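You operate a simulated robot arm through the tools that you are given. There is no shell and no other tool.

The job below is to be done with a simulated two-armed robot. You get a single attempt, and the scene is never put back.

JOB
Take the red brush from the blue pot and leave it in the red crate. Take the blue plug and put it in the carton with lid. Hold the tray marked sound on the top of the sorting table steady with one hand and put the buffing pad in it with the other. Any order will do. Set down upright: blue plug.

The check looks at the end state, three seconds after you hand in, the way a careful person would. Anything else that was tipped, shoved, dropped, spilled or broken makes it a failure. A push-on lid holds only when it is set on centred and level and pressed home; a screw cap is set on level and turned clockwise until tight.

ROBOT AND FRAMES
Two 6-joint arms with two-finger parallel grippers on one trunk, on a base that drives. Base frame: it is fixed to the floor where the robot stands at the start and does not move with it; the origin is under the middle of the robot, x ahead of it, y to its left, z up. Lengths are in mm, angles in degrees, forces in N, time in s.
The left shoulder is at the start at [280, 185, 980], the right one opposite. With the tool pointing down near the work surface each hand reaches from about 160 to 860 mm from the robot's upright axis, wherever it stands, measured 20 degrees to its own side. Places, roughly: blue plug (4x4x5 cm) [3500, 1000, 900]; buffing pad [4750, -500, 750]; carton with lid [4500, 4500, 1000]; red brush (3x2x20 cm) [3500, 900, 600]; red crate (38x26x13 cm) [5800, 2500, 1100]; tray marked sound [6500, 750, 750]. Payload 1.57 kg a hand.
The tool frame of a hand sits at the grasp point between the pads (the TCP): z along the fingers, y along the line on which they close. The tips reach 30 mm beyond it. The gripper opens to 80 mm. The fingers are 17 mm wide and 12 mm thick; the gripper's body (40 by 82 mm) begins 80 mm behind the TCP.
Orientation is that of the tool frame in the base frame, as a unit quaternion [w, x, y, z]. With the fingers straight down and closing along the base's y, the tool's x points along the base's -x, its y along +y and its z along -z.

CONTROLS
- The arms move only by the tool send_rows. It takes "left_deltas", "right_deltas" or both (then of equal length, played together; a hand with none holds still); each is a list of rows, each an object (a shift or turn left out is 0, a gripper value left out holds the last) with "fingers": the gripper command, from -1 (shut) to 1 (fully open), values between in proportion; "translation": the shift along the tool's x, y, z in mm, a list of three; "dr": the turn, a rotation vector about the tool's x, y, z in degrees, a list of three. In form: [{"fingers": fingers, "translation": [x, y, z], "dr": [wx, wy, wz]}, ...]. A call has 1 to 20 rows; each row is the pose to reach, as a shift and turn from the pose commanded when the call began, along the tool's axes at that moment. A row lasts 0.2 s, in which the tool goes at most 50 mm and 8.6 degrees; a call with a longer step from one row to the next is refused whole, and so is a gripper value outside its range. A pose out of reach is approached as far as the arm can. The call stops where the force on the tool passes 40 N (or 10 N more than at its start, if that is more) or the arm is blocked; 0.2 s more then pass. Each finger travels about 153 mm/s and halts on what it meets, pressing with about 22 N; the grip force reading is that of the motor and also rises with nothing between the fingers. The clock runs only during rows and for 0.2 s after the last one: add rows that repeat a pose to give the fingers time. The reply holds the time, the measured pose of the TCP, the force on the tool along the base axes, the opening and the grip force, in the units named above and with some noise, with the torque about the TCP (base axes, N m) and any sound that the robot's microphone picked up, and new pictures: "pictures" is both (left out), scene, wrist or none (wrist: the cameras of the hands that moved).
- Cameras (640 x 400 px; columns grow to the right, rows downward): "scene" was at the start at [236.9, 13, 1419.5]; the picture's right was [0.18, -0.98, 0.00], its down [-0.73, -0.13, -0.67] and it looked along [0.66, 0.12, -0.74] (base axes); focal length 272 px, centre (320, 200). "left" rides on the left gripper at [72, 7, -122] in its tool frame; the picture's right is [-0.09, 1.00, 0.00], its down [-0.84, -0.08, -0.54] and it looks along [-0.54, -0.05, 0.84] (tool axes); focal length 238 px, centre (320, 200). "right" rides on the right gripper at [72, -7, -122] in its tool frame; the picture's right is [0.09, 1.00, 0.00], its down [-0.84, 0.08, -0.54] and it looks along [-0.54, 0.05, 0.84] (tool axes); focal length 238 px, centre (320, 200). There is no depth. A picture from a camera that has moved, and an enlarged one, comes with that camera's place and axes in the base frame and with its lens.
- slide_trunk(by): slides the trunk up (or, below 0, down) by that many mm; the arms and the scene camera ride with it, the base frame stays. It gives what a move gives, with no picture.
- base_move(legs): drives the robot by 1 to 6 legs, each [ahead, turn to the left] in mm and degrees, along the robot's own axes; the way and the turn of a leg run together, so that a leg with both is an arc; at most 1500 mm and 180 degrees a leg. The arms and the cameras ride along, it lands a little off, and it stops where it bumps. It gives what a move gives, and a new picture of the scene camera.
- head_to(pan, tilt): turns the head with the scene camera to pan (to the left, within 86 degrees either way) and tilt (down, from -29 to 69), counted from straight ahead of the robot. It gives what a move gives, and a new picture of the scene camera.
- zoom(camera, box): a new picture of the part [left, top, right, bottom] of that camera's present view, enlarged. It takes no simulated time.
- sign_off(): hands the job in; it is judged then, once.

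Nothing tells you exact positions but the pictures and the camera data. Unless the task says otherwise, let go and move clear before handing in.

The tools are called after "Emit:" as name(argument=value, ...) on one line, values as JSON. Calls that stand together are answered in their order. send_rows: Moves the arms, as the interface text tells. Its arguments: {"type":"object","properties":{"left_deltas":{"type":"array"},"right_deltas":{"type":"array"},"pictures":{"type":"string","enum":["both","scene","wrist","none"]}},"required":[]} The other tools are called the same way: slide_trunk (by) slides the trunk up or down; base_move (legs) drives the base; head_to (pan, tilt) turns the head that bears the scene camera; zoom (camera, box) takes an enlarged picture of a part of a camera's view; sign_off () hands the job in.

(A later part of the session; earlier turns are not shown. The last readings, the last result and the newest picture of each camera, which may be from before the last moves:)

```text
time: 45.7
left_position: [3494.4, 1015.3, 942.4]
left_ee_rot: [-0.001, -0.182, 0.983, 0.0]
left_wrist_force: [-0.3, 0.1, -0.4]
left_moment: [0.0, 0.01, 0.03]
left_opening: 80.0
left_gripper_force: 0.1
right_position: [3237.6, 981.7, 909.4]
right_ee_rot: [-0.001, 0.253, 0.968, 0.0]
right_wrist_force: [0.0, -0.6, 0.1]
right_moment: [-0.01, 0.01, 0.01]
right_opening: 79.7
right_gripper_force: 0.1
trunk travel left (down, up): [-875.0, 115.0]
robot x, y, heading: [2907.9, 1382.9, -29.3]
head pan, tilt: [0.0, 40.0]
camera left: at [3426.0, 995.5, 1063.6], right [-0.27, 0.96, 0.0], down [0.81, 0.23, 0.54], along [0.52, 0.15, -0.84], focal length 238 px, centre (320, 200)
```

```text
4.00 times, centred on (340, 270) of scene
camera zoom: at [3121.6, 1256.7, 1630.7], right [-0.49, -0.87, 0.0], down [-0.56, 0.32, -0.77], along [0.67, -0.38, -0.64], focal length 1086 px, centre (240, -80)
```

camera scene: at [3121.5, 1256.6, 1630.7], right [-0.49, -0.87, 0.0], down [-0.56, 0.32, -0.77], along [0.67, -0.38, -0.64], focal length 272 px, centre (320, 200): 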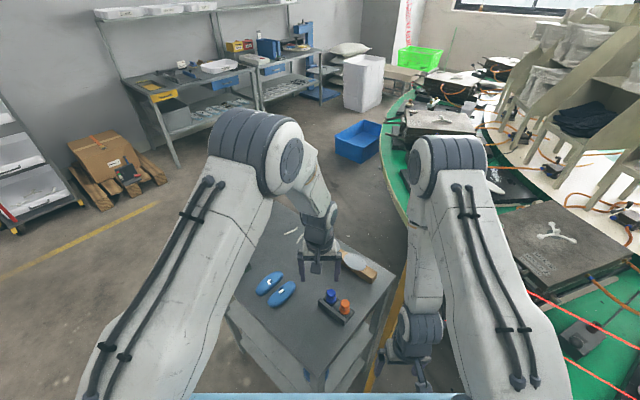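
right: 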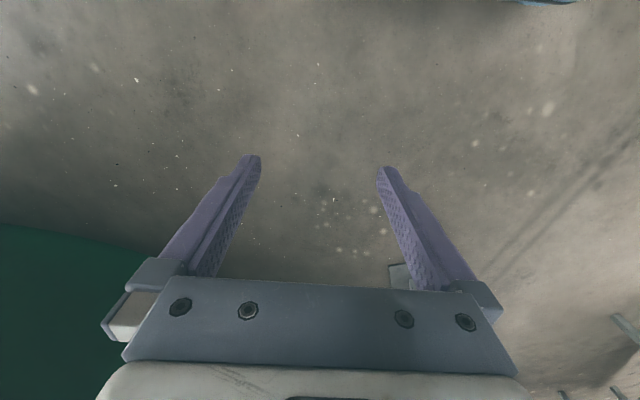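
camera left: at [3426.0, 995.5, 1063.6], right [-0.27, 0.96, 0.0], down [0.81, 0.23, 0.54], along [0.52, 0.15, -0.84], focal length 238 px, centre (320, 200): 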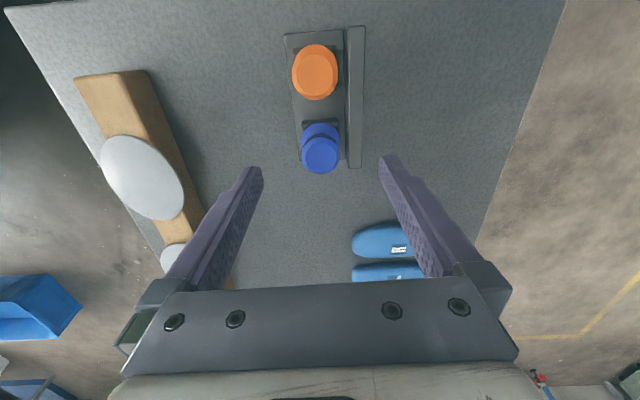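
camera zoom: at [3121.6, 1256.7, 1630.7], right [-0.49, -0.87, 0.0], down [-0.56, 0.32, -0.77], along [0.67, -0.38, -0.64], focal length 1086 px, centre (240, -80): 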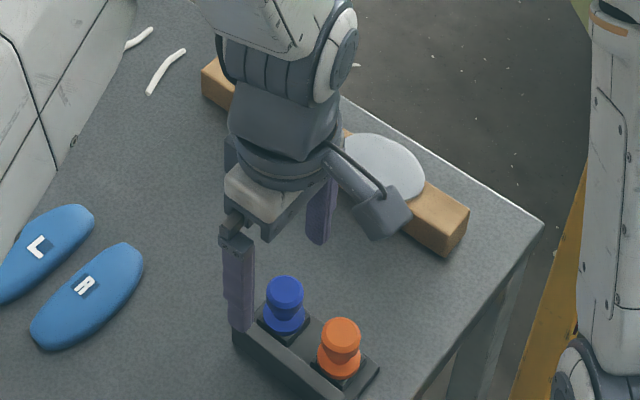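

The plug is now centred between the fingers. I'll descend so the tips stay just above the low wall and grip the cap.

Emit:
send_rows(left_deltas=[{"translation": [-4, 1, 20]}, {"translation": [-4, 1, 40]}, {"translation": [-4, 1, 52]}, {"translation": [-4, 1, 52]}], pictures="wrist")

Emit:
zoom(camera="left", box=[200, 100, 440, 250])

Emit:
zoom(camera="scene", box=[280, 240, 400, 315])

```text
time: 46.7
left_position: [3497.2, 1017.2, 891.2]
left_ee_rot: [-0.001, -0.18, 0.984, 0.0]
left_wrist_force: [0.0, 0.2, 0.2]
left_moment: [0.01, 0.01, -0.03]
left_opening: 80.0
left_gripper_force: 0.0
right_position: [3237.7, 981.3, 909.1]
right_ee_rot: [0.0, 0.252, 0.968, 0.0]
right_wrist_force: [-0.5, 0.2, 0.0]
right_moment: [-0.01, 0.0, 0.04]
right_opening: 80.0
right_gripper_force: 0.0
trunk travel left (down, up): [-875.0, 115.0]
robot x, y, heading: [2909.1, 1381.3, -29.4]
head pan, tilt: [0.0, 40.0]
camera left: at [3428.8, 998.7, 1012.5], right [-0.27, 0.96, 0.0], down [0.81, 0.23, 0.54], along [0.52, 0.15, -0.84], focal length 238 px, centre (320, 200)
```

left: 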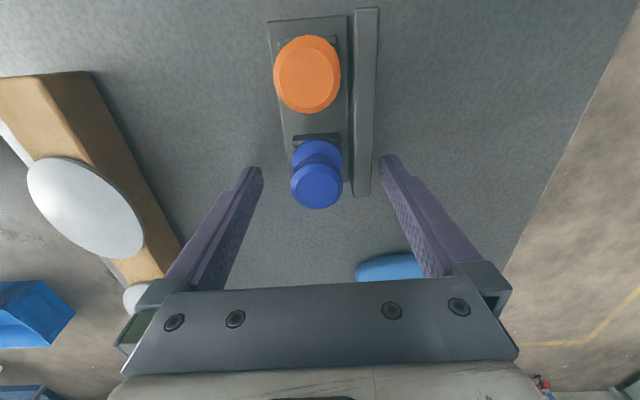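

```text
2.67 times, centred on (320, 175) of left
camera zoom: at [3428.8, 998.7, 1012.5], right [-0.27, 0.96, 0.0], down [0.81, 0.23, 0.54], along [0.52, 0.15, -0.84], focal length 636 px, centre (320, 267)
```

zoom: 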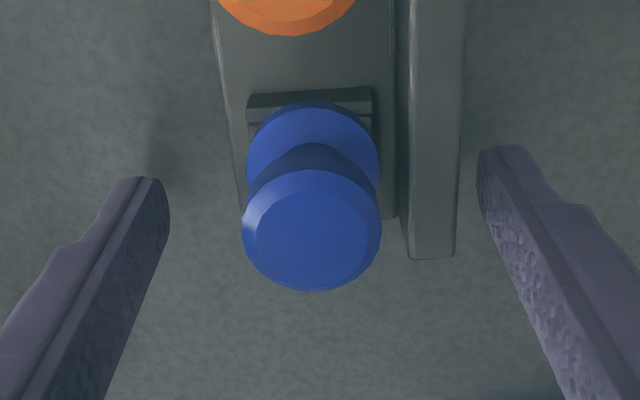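

```text
5.33 times, centred on (340, 278) of scene
camera zoom: at [3121.4, 1256.8, 1630.7], right [-0.49, -0.87, 0.0], down [-0.56, 0.32, -0.77], along [0.67, -0.38, -0.64], focal length 1449 px, centre (213, -213)
```

zoom: 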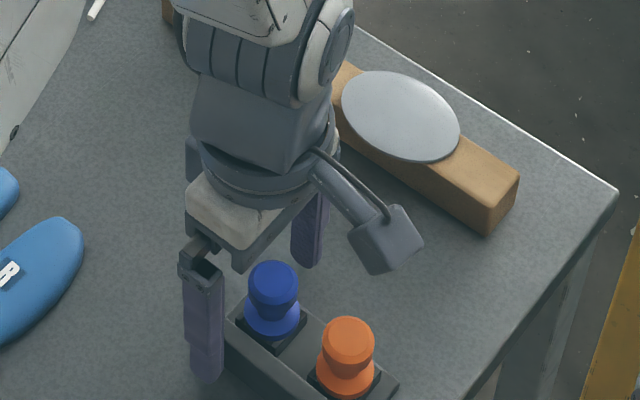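

The fingers straddle the plug's cap with a small offset; I'll nudge 2 mm and close gently.

Emit:
send_rows(left_deltas=[{"translation": [-2, -2, 1], "fingers": 0.2}, {"translation": [-2, -2, 1], "fingers": -0.1}, {"translation": [-2, -2, 1], "fingers": -0.3}, {"translation": [-2, -2, 1], "fingers": -1}, {"translation": [-2, -2, 1], "fingers": -1}, {"translation": [-2, -2, 1], "fingers": -1}], pictures="wrist")

Emit:
zoom(camera="scene", box=[280, 240, 400, 315])

```text
time: 48.1
left_position: [3500.4, 1016.7, 891.3]
left_ee_rot: [-0.001, -0.18, 0.984, 0.0]
left_wrist_force: [-2.2, 0.8, 10.4]
left_moment: [-0.1, 0.12, -0.12]
left_opening: 49.1
left_gripper_force: 21.9
right_position: [3237.4, 982.6, 909.5]
right_ee_rot: [0.0, 0.251, 0.968, 0.0]
right_wrist_force: [0.5, -0.1, -0.4]
right_moment: [0.01, 0.0, -0.01]
right_opening: 80.0
right_gripper_force: 0.1
trunk travel left (down, up): [-875.0, 115.0]
robot x, y, heading: [2908.1, 1376.4, -29.3]
head pan, tilt: [0.0, 40.0]
camera left: at [3431.9, 997.6, 1011.8], right [-0.27, 0.96, 0.0], down [0.81, 0.23, 0.54], along [0.52, 0.15, -0.84], focal length 238 px, centre (320, 200)
```

left: 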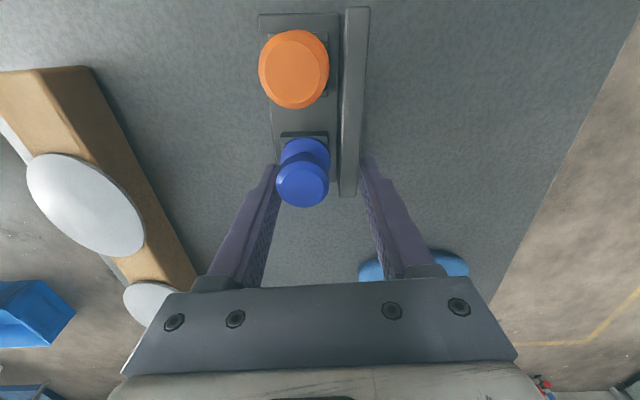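

```text
5.33 times, centred on (340, 278) of scene
camera zoom: at [3120.9, 1257.1, 1630.8], right [-0.49, -0.87, 0.0], down [-0.56, 0.32, -0.77], along [0.67, -0.38, -0.64], focal length 1449 px, centre (213, -213)
```

zoom: 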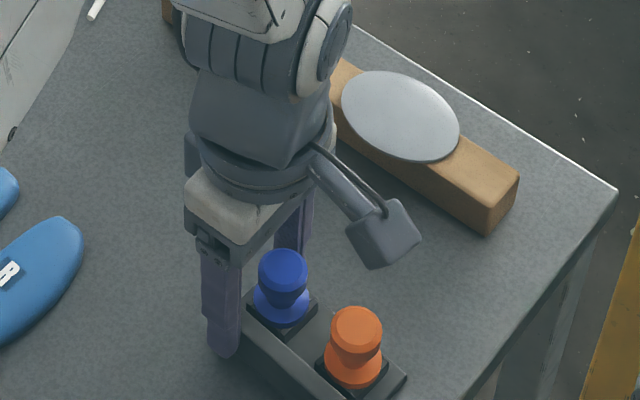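

The grip caught the holder's wall as well (opening 49 mm): triangulating again, the plug's top is really at z≈910 and the table at ≈858, so I was too low. I'll open, rise straight up and re-measure.

Emit:
send_rows(left_deltas=[{"fingers": -0.1}, {"fingers": 0.6}, {"fingers": 1}, {"translation": [0, 0, -25], "fingers": 1}, {"translation": [0, 0, -60], "fingers": 1}, {"translation": [0, 0, -60], "fingers": 1}], pictures="wrist")

Emit:
zoom(camera="left", box=[200, 60, 440, 210])

Emit:
zoom(camera="scene", box=[280, 250, 400, 325])

```text
time: 49.5
left_position: [3499.1, 1016.2, 951.1]
left_ee_rot: [0.0, -0.18, 0.984, 0.001]
left_wrist_force: [-0.3, 0.1, -0.8]
left_moment: [0.01, 0.0, 0.01]
left_opening: 80.2
left_gripper_force: 0.0
right_position: [3237.7, 981.9, 907.6]
right_ee_rot: [-0.001, 0.252, 0.968, 0.0]
right_wrist_force: [-0.1, 1.0, -0.8]
right_moment: [0.02, -0.02, -0.03]
right_opening: 80.0
right_gripper_force: 0.1
trunk travel left (down, up): [-875.0, 115.0]
robot x, y, heading: [2907.8, 1379.9, -29.5]
head pan, tilt: [0.0, 40.0]
camera left: at [3431.6, 997.4, 1071.4], right [-0.27, 0.96, 0.0], down [0.81, 0.23, 0.54], along [0.52, 0.15, -0.84], focal length 238 px, centre (320, 200)
```

left: 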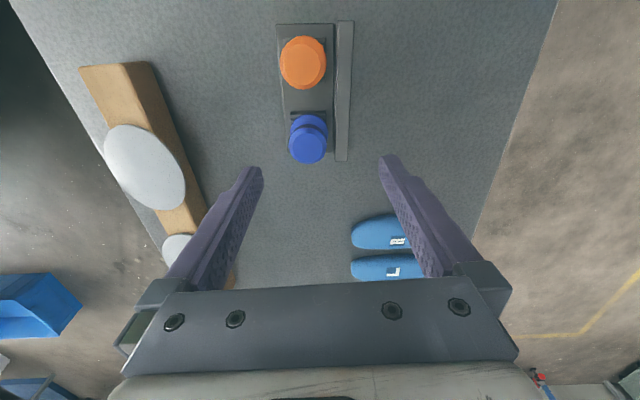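

```text
2.67 times, centred on (320, 135) of left
camera zoom: at [3431.6, 997.4, 1071.4], right [-0.27, 0.96, 0.0], down [0.81, 0.23, 0.54], along [0.52, 0.15, -0.84], focal length 636 px, centre (320, 373)
```

zoom: 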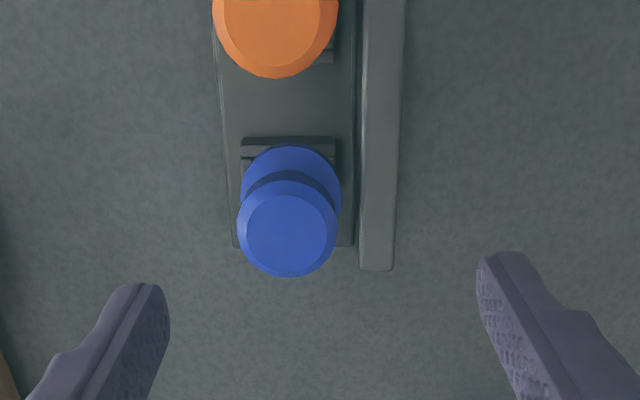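

```text
5.33 times, centred on (340, 288) of scene
camera zoom: at [3121.2, 1257.0, 1630.7], right [-0.49, -0.87, 0.0], down [-0.56, 0.32, -0.77], along [0.67, -0.38, -0.64], focal length 1449 px, centre (213, -267)
```

zoom: 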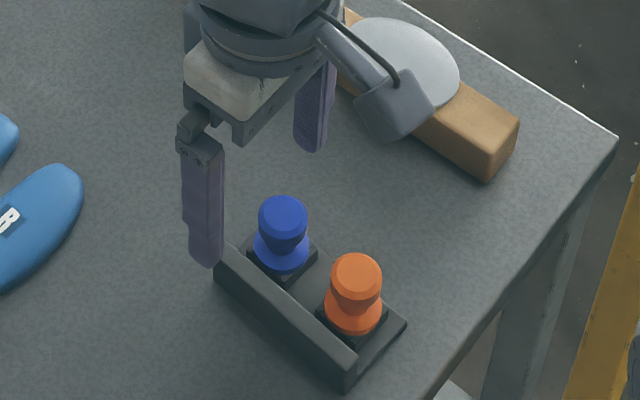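

The plug's true location is about (3490, 1006) with its top near z 910; the wall tops out around 880–890. I'll shift over it and close higher, at TCP z≈921.

Emit:
send_rows(left_deltas=[{"translation": [12, -7, 0]}, {"translation": [12, -7, 15]}, {"translation": [12, -7, 30]}, {"translation": [12, -7, 30]}], pictures="wrist")

Emit:
zoom(camera="left", box=[200, 100, 440, 250])

Emit:
zoom(camera="scene", box=[280, 250, 400, 325])

```text
time: 50.5
left_position: [3491.5, 1004.3, 919.9]
left_ee_rot: [0.0, -0.181, 0.983, 0.0]
left_wrist_force: [0.3, -0.4, -0.6]
left_moment: [0.0, 0.0, 0.02]
left_opening: 79.9
left_gripper_force: 0.1
right_position: [3237.9, 981.4, 910.0]
right_ee_rot: [-0.001, 0.252, 0.968, 0.0]
right_wrist_force: [-0.1, 0.5, 0.3]
right_moment: [0.0, 0.01, -0.02]
right_opening: 79.9
right_gripper_force: 0.1
trunk travel left (down, up): [-875.0, 115.0]
robot x, y, heading: [2908.3, 1379.2, -29.5]
head pan, tilt: [0.0, 40.0]
camera left: at [3423.7, 986.0, 1041.1], right [-0.27, 0.96, 0.0], down [0.81, 0.23, 0.54], along [0.52, 0.15, -0.84], focal length 238 px, centre (320, 200)
```

left: 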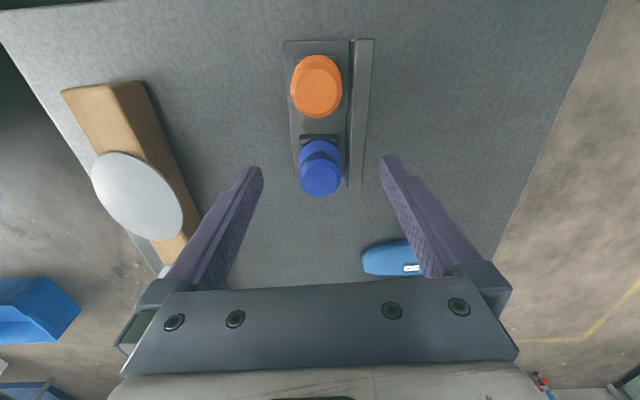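

```text
2.67 times, centred on (320, 175) of left
camera zoom: at [3423.7, 986.0, 1041.1], right [-0.27, 0.96, 0.0], down [0.81, 0.23, 0.54], along [0.52, 0.15, -0.84], focal length 636 px, centre (320, 267)
```

zoom: 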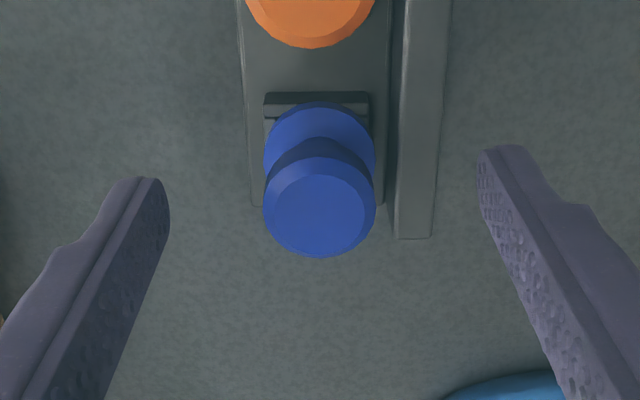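

```text
5.33 times, centred on (340, 288) of scene
camera zoom: at [3121.5, 1256.8, 1630.7], right [-0.49, -0.87, 0.0], down [-0.56, 0.32, -0.77], along [0.67, -0.38, -0.64], focal length 1449 px, centre (213, -267)
```

zoom: 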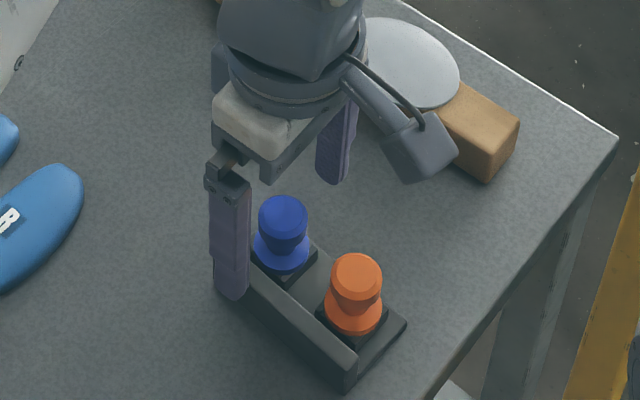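

The fingers are centred on the plug now. I'll close to 40 mm first to see whether the finger clears the wall.

Emit:
send_rows(left_deltas=[{"fingers": 0.5}, {"fingers": 0.2}, {"fingers": 0.0}, {"fingers": 0.0}], pictures="wrist")

Emit:
zoom(camera="left", box=[200, 100, 440, 250])

```text
time: 51.5
left_position: [3491.6, 1004.5, 919.2]
left_ee_rot: [-0.001, -0.182, 0.983, -0.001]
left_wrist_force: [0.4, 1.2, 0.2]
left_moment: [-0.01, 0.0, 0.03]
left_opening: 39.9
left_gripper_force: 0.1
right_position: [3238.1, 982.1, 910.8]
right_ee_rot: [-0.001, 0.253, 0.968, 0.0]
right_wrist_force: [0.6, 0.2, -0.6]
right_moment: [0.0, -0.01, 0.05]
right_opening: 80.1
right_gripper_force: 0.2
trunk travel left (down, up): [-875.0, 115.0]
robot x, y, heading: [2915.6, 1379.4, -29.4]
head pan, tilt: [0.0, 40.0]
camera left: at [3423.5, 986.1, 1041.2], right [-0.27, 0.96, 0.0], down [0.81, 0.23, 0.54], along [0.52, 0.15, -0.84], focal length 238 px, centre (320, 200)
```

left: 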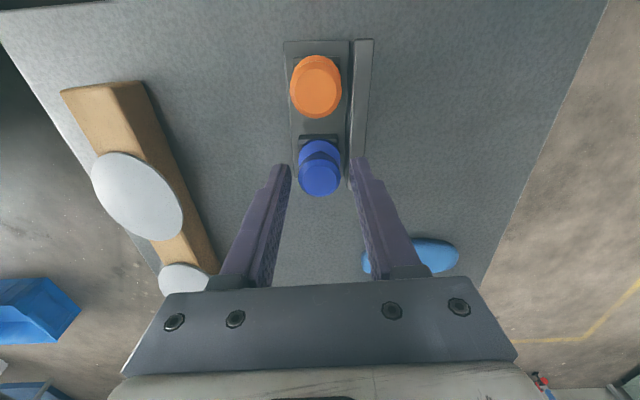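

```text
2.67 times, centred on (320, 175) of left
camera zoom: at [3423.5, 986.1, 1041.2], right [-0.27, 0.96, 0.0], down [0.81, 0.23, 0.54], along [0.52, 0.15, -0.84], focal length 636 px, centre (320, 267)
```

zoom: 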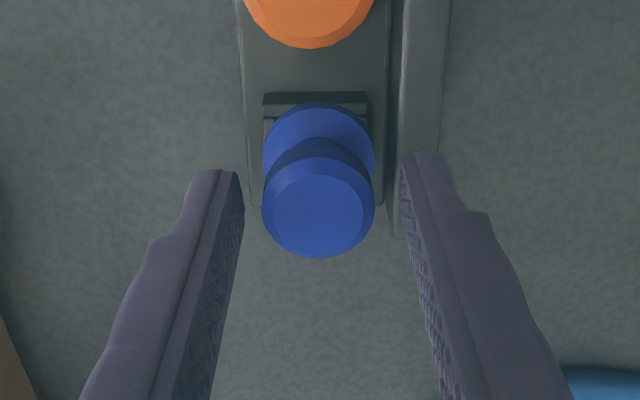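

The fingers clear the wall at 40 mm. Closing on the cap now and waiting for the grip.

Emit:
send_rows(left_deltas=[{"fingers": -0.2}, {"fingers": -1}, {"fingers": -1}, {"fingers": -1}], pictures="wrist")

Emit:
zoom(camera="scene", box=[280, 250, 400, 325])

```text
time: 52.5
left_position: [3491.3, 1005.8, 920.6]
left_ee_rot: [-0.001, -0.182, 0.983, 0.0]
left_wrist_force: [-0.3, -0.4, -0.2]
left_moment: [-0.01, -0.04, 0.02]
left_opening: 26.3
left_gripper_force: 22.6
right_position: [3238.1, 981.6, 909.0]
right_ee_rot: [-0.001, 0.252, 0.968, 0.0]
right_wrist_force: [0.3, 0.3, 0.1]
right_moment: [0.01, 0.0, -0.02]
right_opening: 80.0
right_gripper_force: 0.0
trunk travel left (down, up): [-875.0, 115.0]
robot x, y, heading: [2907.5, 1382.1, -29.5]
head pan, tilt: [0.0, 40.0]
camera left: at [3423.5, 986.2, 1041.2], right [-0.27, 0.96, 0.0], down [0.81, 0.23, 0.54], along [0.52, 0.15, -0.84], focal length 238 px, centre (320, 200)
```

left: 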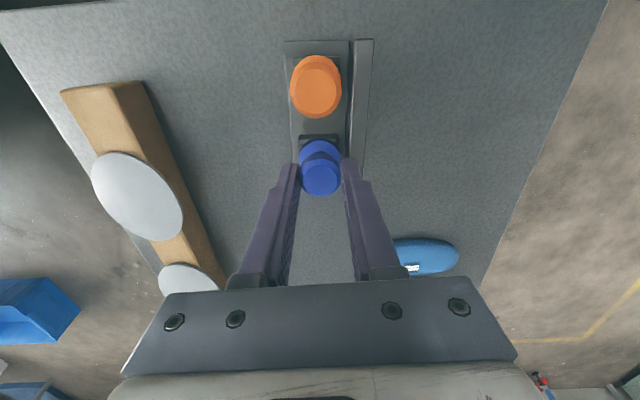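

```text
5.33 times, centred on (340, 288) of scene
camera zoom: at [3121.4, 1256.8, 1630.7], right [-0.49, -0.87, 0.0], down [-0.56, 0.32, -0.77], along [0.67, -0.38, -0.64], focal length 1449 px, centre (213, -267)
```

zoom: 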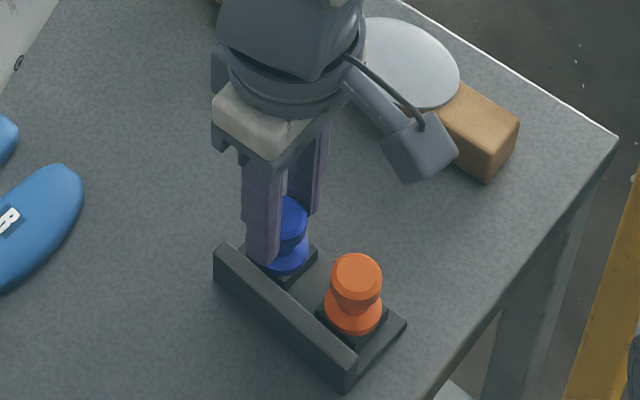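

The plug's cap is gripped (26 mm). Lifting it straight up and checking the holder stays behind.

Emit:
send_rows(left_deltas=[{"translation": [0, 0, -10]}, {"translation": [0, 0, -25]}, {"translation": [0, 0, -50]}, {"translation": [0, 0, -80]}, {"translation": [0, 0, -80]}], pictures="both")

Emit:
zoom(camera="scene", box=[270, 220, 414, 310])

```text
time: 53.7
left_position: [3493.0, 1006.6, 999.4]
left_ee_rot: [-0.001, -0.182, 0.983, 0.001]
left_wrist_force: [0.4, 0.2, -0.1]
left_moment: [0.01, 0.02, 0.0]
left_opening: 26.5
left_gripper_force: 22.3
right_position: [3238.6, 981.7, 910.3]
right_ee_rot: [-0.001, 0.253, 0.968, 0.0]
right_wrist_force: [0.7, -0.4, -0.2]
right_moment: [-0.01, -0.01, -0.04]
right_opening: 79.8
right_gripper_force: 0.1
trunk travel left (down, up): [-875.0, 115.0]
robot x, y, heading: [2909.7, 1378.3, -29.5]
head pan, tilt: [0.0, 40.0]
camera scene: at [3121.3, 1257.0, 1630.7], right [-0.49, -0.87, 0.0], down [-0.56, 0.32, -0.77], along [0.67, -0.38, -0.64], focal length 272 px, centre (320, 200)
camera left: at [3424.6, 987.2, 1121.0], right [-0.27, 0.96, 0.0], down [0.81, 0.23, 0.54], along [0.52, 0.15, -0.84], focal length 238 px, centre (320, 200)
```

scene: 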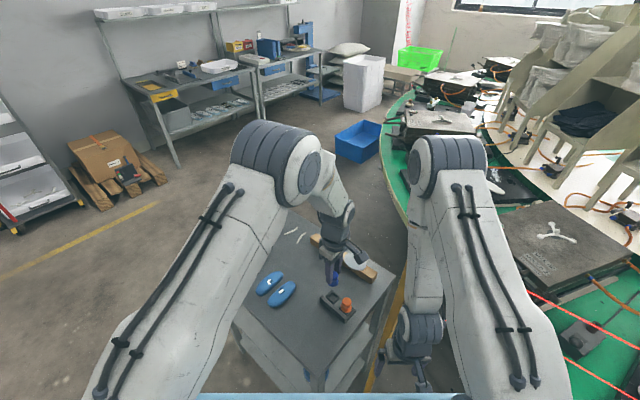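
left: 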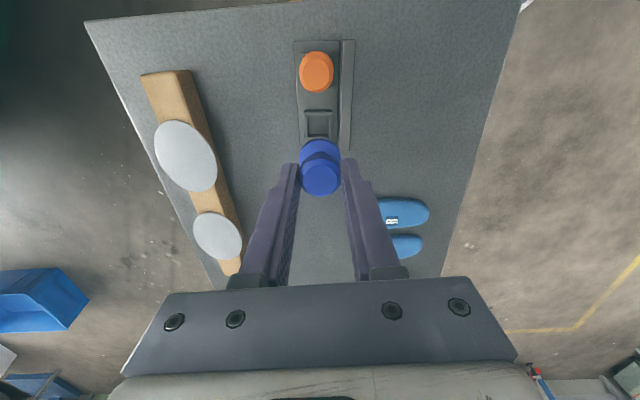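

```text
4.44 times, centred on (342, 265) of scene
camera zoom: at [3121.3, 1257.0, 1630.7], right [-0.49, -0.87, 0.0], down [-0.56, 0.32, -0.77], along [0.67, -0.38, -0.64], focal length 1207 px, centre (222, -89)
```

zoom: 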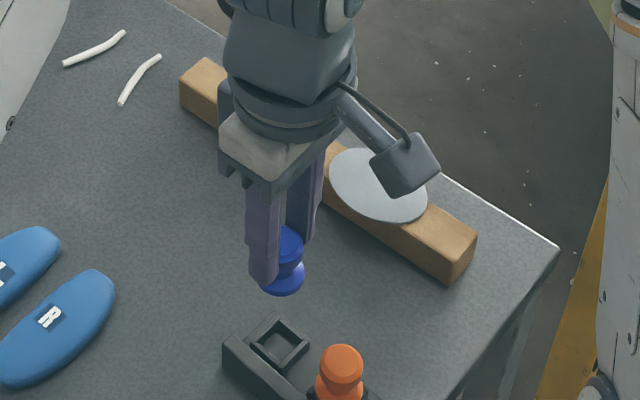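

The plug came out cleanly and the holder stayed put. I'll bring the left hand with the plug back to its own side, clear of the table.

Emit:
send_rows(left_deltas=[{"translation": [-2, 35, -10], "dr": [0, 0, 0]}, {"translation": [-20, 70, -20], "dr": [0, 0, 7]}, {"translation": [-35, 105, -30], "dr": [0, 0, 14]}, {"translation": [-50, 140, -40], "dr": [0, 0, 21]}, {"translation": [-65, 175, -50], "dr": [0, 0, 28]}, {"translation": [-80, 210, -50], "dr": [0, 0, 35]}, {"translation": [-92, 245, -50], "dr": [0, 0, 42]}, {"translation": [-102, 280, -50], "dr": [0, 0, 50]}, {"translation": [-112, 314, -50], "dr": [0, 0, 50]}, {"translation": [-112, 314, -50], "dr": [0, 0, 50]}], pictures="both")

```text
time: 55.9
left_position: [3483.8, 1337.2, 1051.3]
left_ee_rot: [-0.001, 0.252, 0.968, 0.0]
left_wrist_force: [0.4, -0.1, -0.4]
left_moment: [-0.02, -0.01, -0.01]
left_opening: 26.4
left_gripper_force: 22.1
right_position: [3238.9, 981.5, 908.8]
right_ee_rot: [-0.001, 0.253, 0.968, 0.0]
right_wrist_force: [0.4, 0.0, -0.7]
right_moment: [-0.03, -0.03, 0.01]
right_opening: 80.1
right_gripper_force: 0.0
trunk travel left (down, up): [-875.0, 115.0]
robot x, y, heading: [2908.7, 1377.4, -29.3]
head pan, tilt: [0.0, 40.0]
camera scene: at [3121.4, 1257.2, 1630.7], right [-0.49, -0.87, 0.0], down [-0.56, 0.32, -0.77], along [0.67, -0.38, -0.64], focal length 272 px, centre (320, 200)
camera left: at [3425.4, 1378.6, 1172.5], right [0.57, 0.82, 0.0], down [0.69, -0.48, 0.54], along [0.45, -0.31, -0.84], focal length 238 px, centre (320, 200)
```

scene: 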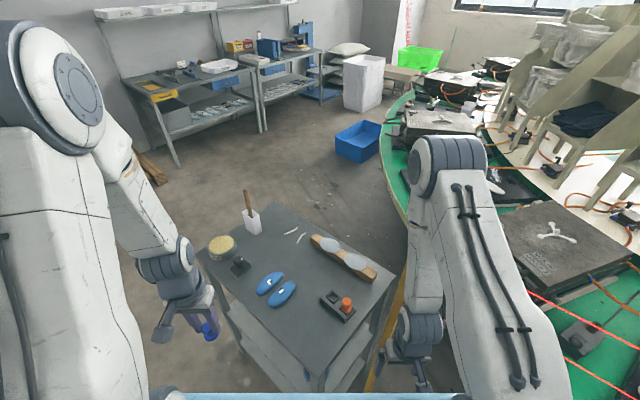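
left: 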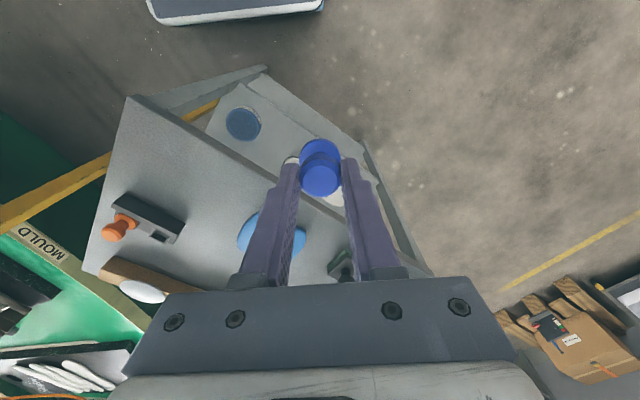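

Plug is safe in the left hand. Now for the brush: I'll back off 200 mm from the post, then swing the right tool to horizontal (fingers forward) at a height that, after lowering the trunk, will match the brush handle on the middle shelf.

Emit:
base_move(legs=[[-200, 0]])

Emit:
send_rows(right_deltas=[{"translation": [-44, 16, -30], "fingers": 0.3}, {"translation": [-88, 32, -60]}, {"translation": [-132, 48, -90]}, {"translation": [-176, 64, -120]}, {"translation": [-220, 80, -150]}, {"translation": [-220, 80, -169], "dr": [0, -8.2, 0]}, {"translation": [-220, 80, -188], "dr": [0, -16.4, 0]}, {"translation": [-220, 80, -207], "dr": [0, -24.6, 0]}, {"translation": [-220, 80, -226], "dr": [0, -32.8, 0]}, {"translation": [-220, 80, -245], "dr": [0, -41, 0]}, {"translation": [-220, 80, -264], "dr": [0, -49.2, 0]}, {"translation": [-220, 80, -283], "dr": [0, -57.4, 0]}, {"translation": [-220, 80, -302], "dr": [0, -65.6, 0]}, {"translation": [-220, 80, -321], "dr": [0, -73.8, 0]}, {"translation": [-220, 80, -340], "dr": [0, -82, 0]}, {"translation": [-220, 80, -359], "dr": [0, -90, 0]}, {"translation": [-220, 80, -359], "dr": [0, -90, 0]}], pictures="both")

```text
time: 57.5
left_position: [3311.5, 1433.7, 1051.4]
left_ee_rot: [-0.001, 0.252, 0.968, 0.001]
left_wrist_force: [0.8, -0.8, 0.0]
left_moment: [0.03, -0.01, 0.03]
left_opening: 26.4
left_gripper_force: 21.4
right_position: [3065.9, 1079.3, 910.6]
right_ee_rot: [0.0, 0.253, 0.968, 0.001]
right_wrist_force: [-0.3, 0.3, 0.3]
right_moment: [0.01, 0.01, -0.01]
right_opening: 80.1
right_gripper_force: 0.0
trunk travel left (down, up): [-875.0, 115.0]
robot x, y, heading: [2737.5, 1473.6, -29.6]
head pan, tilt: [0.0, 40.0]
camera scene: at [2949.1, 1353.9, 1630.6], right [-0.49, -0.87, 0.0], down [-0.56, 0.32, -0.77], along [0.67, -0.38, -0.64], focal length 272 px, centre (320, 200)
```

scene: 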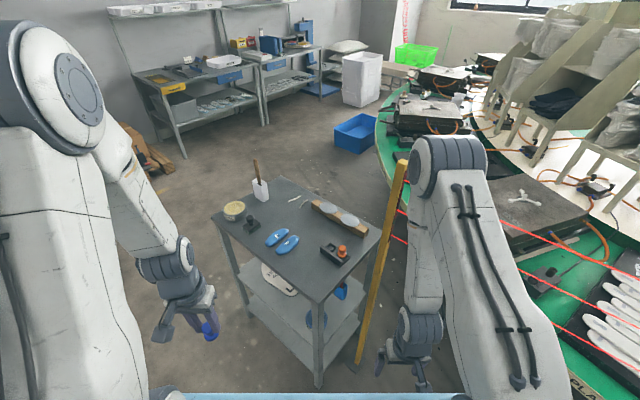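

```text
refused: row 1 steps farther than a row can; nothing moved
```

The step was too long; I'll send the same swing with smaller steps.

Emit:
send_rows(right_deltas=[{"translation": [-37, 13, -25], "fingers": 0.3}, {"translation": [-74, 27, -50]}, {"translation": [-111, 40, -75]}, {"translation": [-148, 54, -100]}, {"translation": [-185, 67, -125]}, {"translation": [-220, 80, -150]}, {"translation": [-220, 80, -169], "dr": [0, -8.2, 0]}, {"translation": [-220, 80, -188], "dr": [0, -16.4, 0]}, {"translation": [-220, 80, -207], "dr": [0, -24.6, 0]}, {"translation": [-220, 80, -226], "dr": [0, -32.8, 0]}, {"translation": [-220, 80, -245], "dr": [0, -41, 0]}, {"translation": [-220, 80, -264], "dr": [0, -49.2, 0]}, {"translation": [-220, 80, -283], "dr": [0, -57.4, 0]}, {"translation": [-220, 80, -302], "dr": [0, -65.6, 0]}, {"translation": [-220, 80, -321], "dr": [0, -73.8, 0]}, {"translation": [-220, 80, -340], "dr": [0, -82, 0]}, {"translation": [-220, 80, -359], "dr": [0, -90, 0]}, {"translation": [-220, 80, -359], "dr": [0, -90, 0]}], pictures="both")

```text
time: 61.3
left_position: [3311.0, 1435.0, 1050.8]
left_ee_rot: [0.0, 0.252, 0.968, 0.001]
left_wrist_force: [-0.1, -0.4, -0.2]
left_moment: [0.03, 0.05, -0.02]
left_opening: 26.4
left_gripper_force: 21.9
right_position: [3332.7, 1055.1, 1308.9]
right_ee_rot: [0.682, 0.177, 0.686, -0.182]
right_wrist_force: [0.5, 1.1, -0.2]
right_moment: [0.02, 0.01, 0.03]
right_opening: 51.9
right_gripper_force: 0.1
right hand out of reach, approached as far as the arm can: row 10, 14, 15, 16, 17, 18
trunk travel left (down, up): [-875.0, 115.0]
robot x, y, heading: [2740.4, 1475.6, -29.3]
head pan, tilt: [0.0, 40.0]
camera scene: at [2949.0, 1354.1, 1630.6], right [-0.49, -0.87, 0.0], down [-0.56, 0.32, -0.77], along [0.67, -0.38, -0.64], focal length 272 px, centre (320, 200)
camera right: at [3221.2, 1109.9, 1236.2], right [0.49, 0.87, -0.1], down [-0.43, 0.34, 0.84], along [0.76, -0.37, 0.54], focal length 238 px, centre (320, 200)
```

scene: 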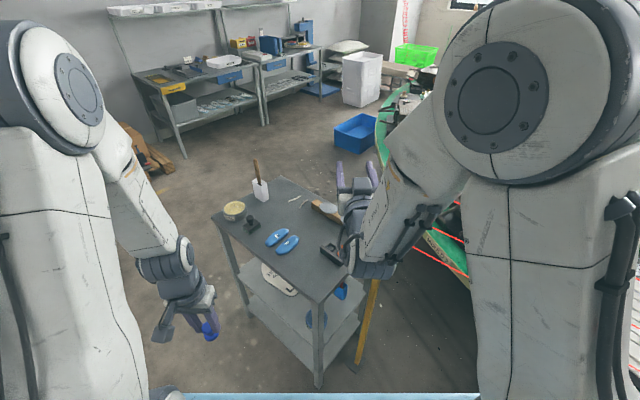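
right: 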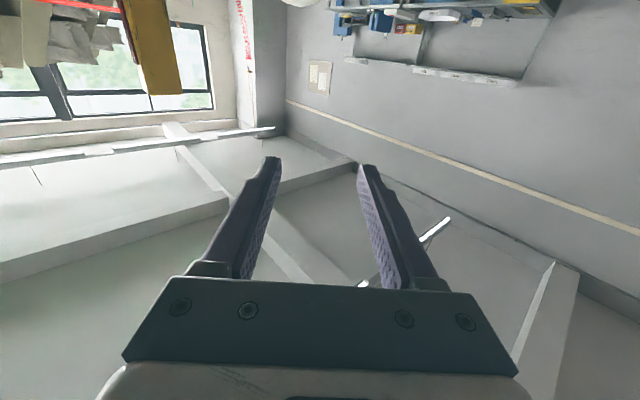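

The right tool is horizontal now. Before lowering the trunk I'll shift that hand right, back and a bit lower so the fingertips stay outside the table's front edge.

Emit:
send_rows(right_deltas=[{"translation": [30, -10, -5]}, {"translation": [60, -15, -10]}, {"translation": [80, -20, -20]}, {"translation": [80, -20, -20]}], pictures="both")

```text
time: 62.3
left_position: [3310.1, 1433.7, 1051.9]
left_ee_rot: [-0.001, 0.252, 0.968, 0.0]
left_wrist_force: [0.3, -0.4, -0.3]
left_moment: [-0.02, -0.01, -0.01]
left_opening: 26.4
left_gripper_force: 22.2
right_position: [3331.9, 1064.4, 1298.6]
right_ee_rot: [0.679, 0.175, 0.688, -0.184]
right_wrist_force: [0.1, 0.4, 0.4]
right_moment: [-0.02, 0.0, 0.02]
right_opening: 52.0
right_gripper_force: 0.1
right hand out of reach, approached as far as the arm can: row 1, 2, 3, 4
trunk travel left (down, up): [-875.0, 115.0]
robot x, y, heading: [2734.6, 1473.6, -29.5]
head pan, tilt: [0.0, 40.0]
camera scene: at [2948.5, 1354.3, 1630.7], right [-0.49, -0.87, 0.0], down [-0.56, 0.32, -0.77], along [0.67, -0.38, -0.64], focal length 272 px, centre (320, 200)
camera right: at [3221.3, 1119.6, 1227.6], right [0.49, 0.87, -0.11], down [-0.42, 0.34, 0.84], along [0.76, -0.37, 0.53], focal length 238 px, centre (320, 200)
```

scene: 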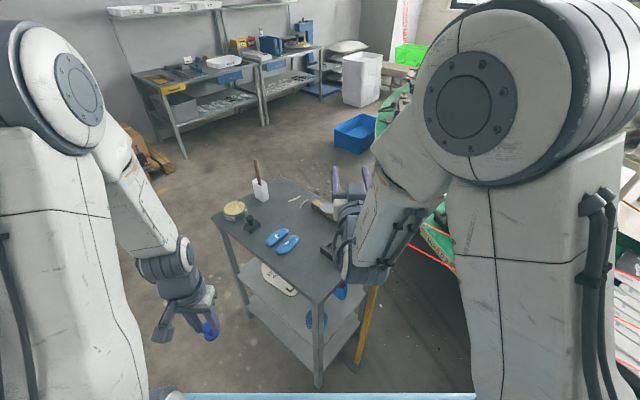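
right: 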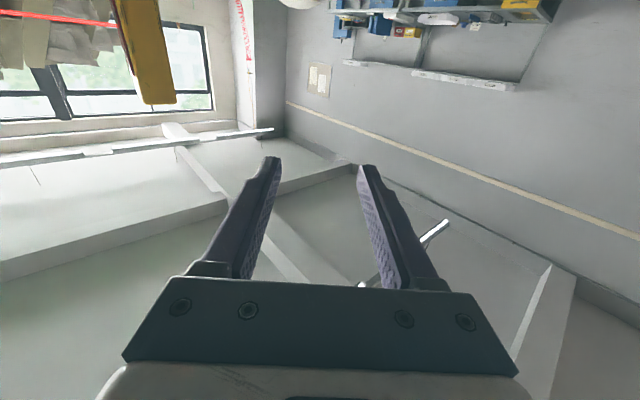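

The arm is at its inner reach limit there (wrist sits ~320 mm behind the grasp point). I'll raise the hand to get off that limit and see where it goes.

Emit:
send_rows(right_deltas=[{"translation": [-50, -10, 0]}, {"translation": [-100, -20, 0]}, {"translation": [-150, -30, 0]}, {"translation": [-190, -30, 0]}, {"translation": [-190, -30, 0]}], pictures="none")

```text
refused: row 1 steps farther than a row can; nothing moved
```

Emit:
send_rows(right_deltas=[{"translation": [-45, -10, 0]}, {"translation": [-90, -20, 0]}, {"translation": [-135, -30, 0]}, {"translation": [-175, -30, 0]}, {"translation": [-175, -30, 0]}], pictures="none")

```text
time: 63.5
left_position: [3311.4, 1434.8, 1051.0]
left_ee_rot: [0.0, 0.252, 0.968, 0.0]
left_wrist_force: [0.4, 0.4, -0.8]
left_moment: [0.0, 0.02, 0.0]
left_opening: 26.5
left_gripper_force: 21.6
right_position: [3319.7, 1038.5, 1475.2]
right_ee_rot: [0.684, 0.178, 0.685, -0.178]
right_wrist_force: [-0.4, 0.2, -0.3]
right_moment: [0.01, 0.01, 0.0]
right_opening: 51.9
right_gripper_force: 0.0
trunk travel left (down, up): [-875.0, 115.0]
robot x, y, heading: [2736.6, 1471.4, -29.3]
head pan, tilt: [0.0, 40.0]
```

Good — shifts count from the actual pose, so I'll now place the hand back and to the right, ready for lowering.

Emit:
send_rows(right_deltas=[{"translation": [20, -10, -20]}, {"translation": [40, -20, -40]}, {"translation": [65, -28, -60]}, {"translation": [65, -28, -60]}], pictures="scene")

```text
time: 64.5
left_position: [3309.9, 1434.7, 1051.8]
left_ee_rot: [-0.001, 0.252, 0.968, 0.0]
left_wrist_force: [-0.3, 0.7, -1.1]
left_moment: [-0.04, -0.02, 0.02]
left_opening: 26.4
left_gripper_force: 22.4
right_position: [3277.7, 1039.9, 1433.2]
right_ee_rot: [0.684, 0.179, 0.685, -0.178]
right_wrist_force: [-0.5, 0.0, -0.2]
right_moment: [-0.01, -0.02, 0.01]
right_opening: 52.1
right_gripper_force: 0.1
right hand out of reach, approached as far as the arm can: row 2, 3, 4
trunk travel left (down, up): [-875.0, 115.0]
robot x, y, heading: [2737.5, 1476.2, -29.8]
head pan, tilt: [0.0, 40.0]
camera scene: at [2948.8, 1354.2, 1630.7], right [-0.49, -0.87, 0.0], down [-0.56, 0.32, -0.77], along [0.67, -0.38, -0.64], focal length 272 px, centre (320, 200)
```

scene: 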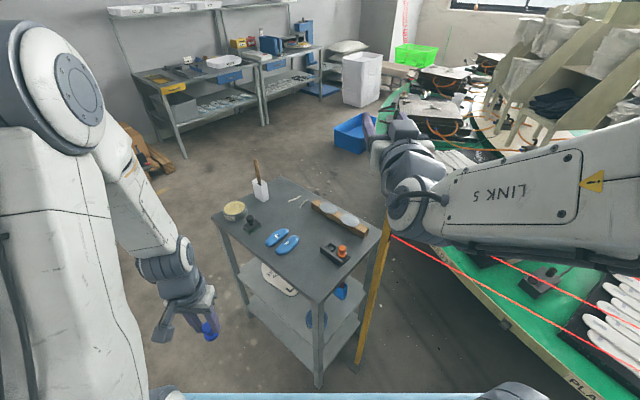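

The right arm re-posed with its elbow out to the right, hand horizontal and clear of post and table. Lowering the trunk now in two steps.

Emit:
slide_trunk(by=-400)

Emit:
head_to(pan=-5, tilt=25)

```text
time: 68.3
left_position: [3310.4, 1433.4, 651.4]
left_ee_rot: [-0.001, 0.252, 0.968, -0.001]
left_wrist_force: [0.5, 0.5, -0.2]
left_moment: [0.0, -0.01, -0.02]
left_opening: 26.7
left_gripper_force: 22.0
right_position: [3277.8, 1039.6, 1033.9]
right_ee_rot: [0.683, 0.179, 0.685, -0.179]
right_wrist_force: [-0.1, -1.0, 0.0]
right_moment: [0.03, -0.01, -0.05]
right_opening: 52.2
right_gripper_force: 0.0
trunk travel left (down, up): [-475.0, 515.0]
robot x, y, heading: [2736.8, 1479.6, -29.4]
head pan, tilt: [0.0, 40.0]
```

```text
time: 69.1
left_position: [3310.9, 1434.2, 651.9]
left_ee_rot: [-0.001, 0.253, 0.968, 0.0]
left_wrist_force: [0.9, -0.3, -0.7]
left_moment: [0.0, 0.03, -0.02]
left_opening: 26.3
left_gripper_force: 22.1
right_position: [3278.5, 1040.1, 1034.3]
right_ee_rot: [0.684, 0.178, 0.685, -0.178]
right_wrist_force: [0.1, 1.1, 0.0]
right_moment: [-0.03, 0.0, -0.03]
right_opening: 52.1
right_gripper_force: 0.0
trunk travel left (down, up): [-475.0, 515.0]
robot x, y, heading: [2736.6, 1473.9, -29.5]
head pan, tilt: [-5.0, 25.0]
camera scene: at [2950.6, 1343.9, 1253.9], right [-0.57, -0.82, 0.0], down [-0.35, 0.24, -0.91], along [0.75, -0.51, -0.42], focal length 272 px, centre (320, 200)
```

scene: 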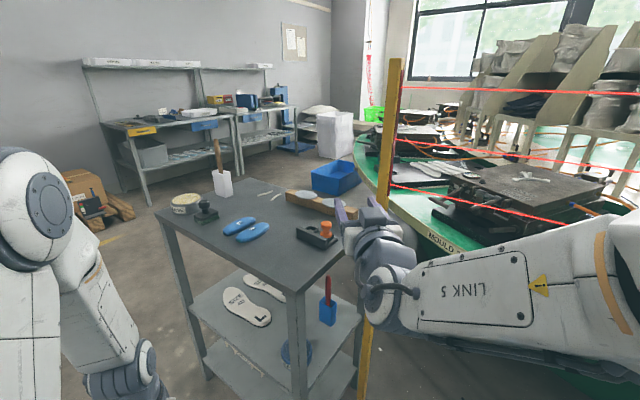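

The brush and pot are visible on the middle shelf. Lowering the rest of the way.

Emit:
slide_trunk(by=-385)

Emit:
head_to(pan=-5, tilt=15)

Emit:
zoom(camera="scene", box=[260, 120, 420, 220])

```text
time: 72.8
left_position: [3310.4, 1433.6, 266.3]
left_ee_rot: [-0.001, 0.253, 0.968, 0.001]
left_wrist_force: [0.8, -0.2, -0.4]
left_moment: [0.0, 0.0, -0.02]
left_opening: 26.3
left_gripper_force: 21.8
right_position: [3277.7, 1040.8, 648.5]
right_ee_rot: [0.684, 0.178, 0.685, -0.177]
right_wrist_force: [-0.7, -0.2, 0.0]
right_moment: [0.0, 0.02, -0.02]
right_opening: 52.1
right_gripper_force: 0.1
trunk travel left (down, up): [-90.0, 900.0]
robot x, y, heading: [2738.6, 1475.2, -29.5]
head pan, tilt: [-5.0, 25.0]
```

```text
time: 73.5
left_position: [3310.5, 1432.9, 267.5]
left_ee_rot: [-0.001, 0.252, 0.968, 0.001]
left_wrist_force: [0.5, 0.0, 0.2]
left_moment: [-0.01, 0.04, 0.02]
left_opening: 26.3
left_gripper_force: 22.0
right_position: [3278.0, 1041.9, 649.1]
right_ee_rot: [0.684, 0.179, 0.684, -0.179]
right_wrist_force: [-0.8, -0.3, -1.2]
right_moment: [0.0, 0.0, -0.03]
right_opening: 52.1
right_gripper_force: 0.0
trunk travel left (down, up): [-90.0, 900.0]
robot x, y, heading: [2735.2, 1472.8, -29.5]
head pan, tilt: [-5.0, 15.0]
camera scene: at [2951.6, 1343.1, 885.2], right [-0.57, -0.82, 0.0], down [-0.21, 0.15, -0.97], along [0.8, -0.55, -0.26], focal length 272 px, centre (320, 200)
```

scene: 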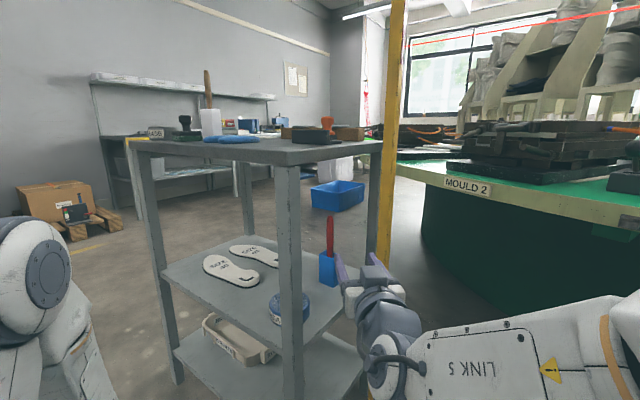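

```text
4.00 times, centred on (340, 170) of scene
camera zoom: at [2951.6, 1343.1, 885.2], right [-0.57, -0.82, 0.0], down [-0.21, 0.15, -0.97], along [0.8, -0.55, -0.26], focal length 1086 px, centre (240, 320)
```

zoom: 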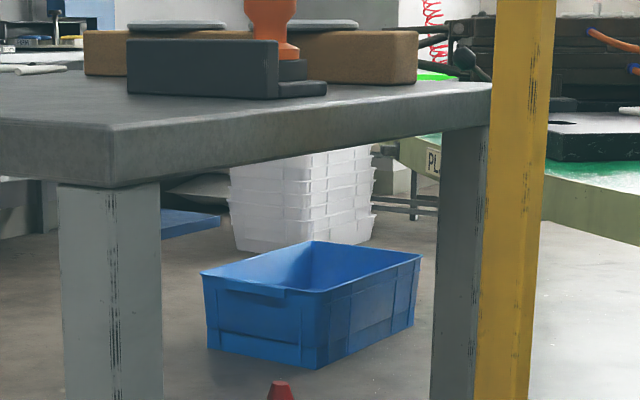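

The camera is now just above table height, giving a side view of the brush. Zooming for exact positions of pot, post and my hand.

Emit:
zoom(camera="scene", box=[280, 200, 408, 280])

Emit:
zoom(camera="right", box=[0, 0, 640, 400])

```text
5.00 times, centred on (344, 240) of scene
camera zoom: at [2951.6, 1343.1, 885.2], right [-0.57, -0.82, 0.0], down [-0.21, 0.15, -0.97], along [0.8, -0.55, -0.26], focal length 1358 px, centre (200, 0)
```

zoom: 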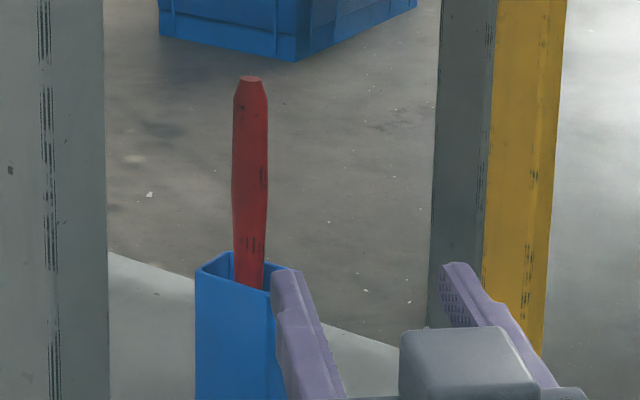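

```text
1.00 times, centred on (320, 200) of right (not enlarged: the box is as wide or as high as the picture)
camera zoom: at [3167.9, 1095.6, 576.5], right [0.49, 0.87, -0.09], down [-0.43, 0.33, 0.84], along [0.76, -0.37, 0.54], focal length 238 px, centre (320, 200)
```

zoom: 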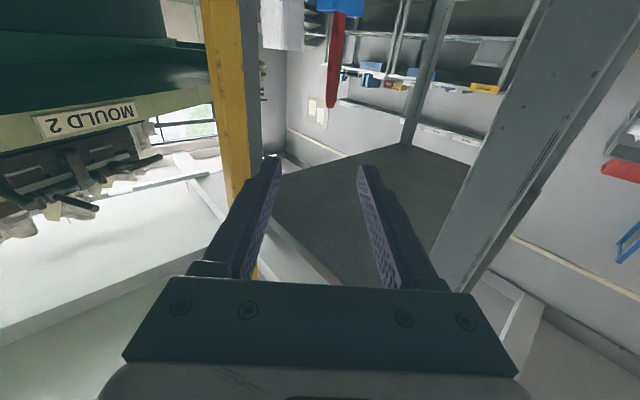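

Triangulated: brush handle ≈ (3498, 936), top z≈654, pot rim z≈545; the hand axis is 15 mm too far right. I'll correct height and side, then reach straight in part-way through the gap between leg and post.

Emit:
send_rows(right_deltas=[{"translation": [15, 8, 0], "fingers": 0.5}, {"translation": [30, 15, 0]}, {"translation": [30, 15, 30]}, {"translation": [30, 15, 60]}, {"translation": [30, 15, 90]}, {"translation": [30, 15, 120]}, {"translation": [30, 15, 150]}, {"translation": [30, 15, 150]}], pictures="both")

Emit:
zoom(camera="scene", box=[260, 190, 420, 290])

```text
time: 75.3
left_position: [3310.3, 1433.3, 266.5]
left_ee_rot: [-0.001, 0.252, 0.968, 0.001]
left_wrist_force: [-1.0, 0.4, -0.3]
left_moment: [-0.01, 0.02, 0.0]
left_opening: 26.4
left_gripper_force: 22.1
right_position: [3416.0, 981.3, 619.2]
right_ee_rot: [0.683, 0.179, 0.685, -0.179]
right_wrist_force: [0.6, -0.4, -0.4]
right_moment: [-0.02, 0.01, 0.01]
right_opening: 60.3
right_gripper_force: 0.0
right hand out of reach, approached as far as the arm can: row 1, 2
trunk travel left (down, up): [-90.0, 900.0]
robot x, y, heading: [2737.1, 1475.9, -29.5]
head pan, tilt: [-5.0, 15.0]
camera scene: at [2951.6, 1343.1, 885.2], right [-0.57, -0.82, 0.0], down [-0.21, 0.15, -0.97], along [0.8, -0.55, -0.26], focal length 272 px, centre (320, 200)
camera right: at [3305.9, 1035.9, 547.3], right [0.49, 0.87, -0.09], down [-0.43, 0.33, 0.84], along [0.76, -0.37, 0.54], focal length 238 px, centre (320, 200)
```

scene: 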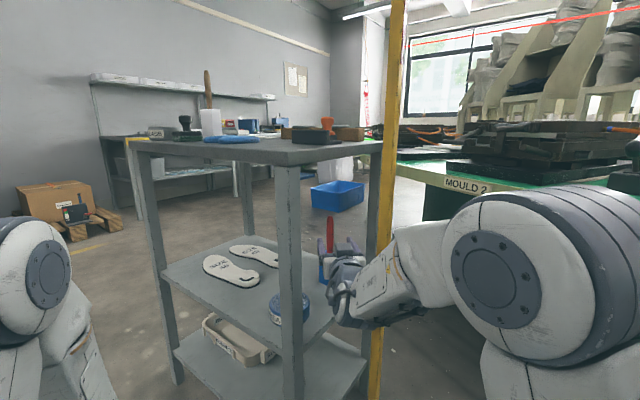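
right: 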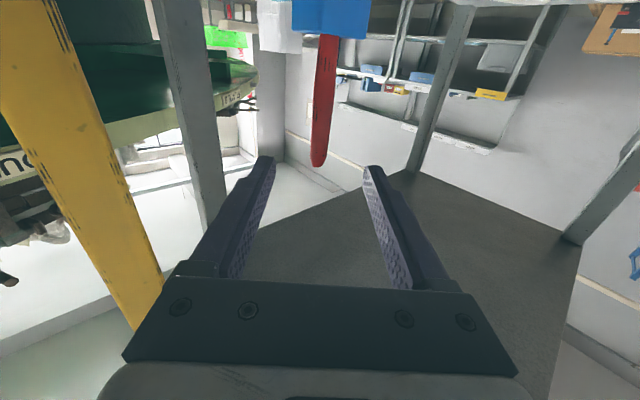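

```text
4.00 times, centred on (340, 240) of scene
camera zoom: at [2951.6, 1343.1, 885.2], right [-0.57, -0.82, 0.0], down [-0.21, 0.15, -0.97], along [0.8, -0.55, -0.26], focal length 1086 px, centre (240, 40)
```

zoom: 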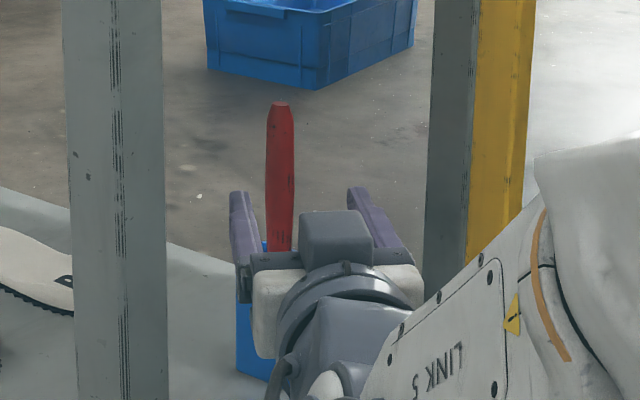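

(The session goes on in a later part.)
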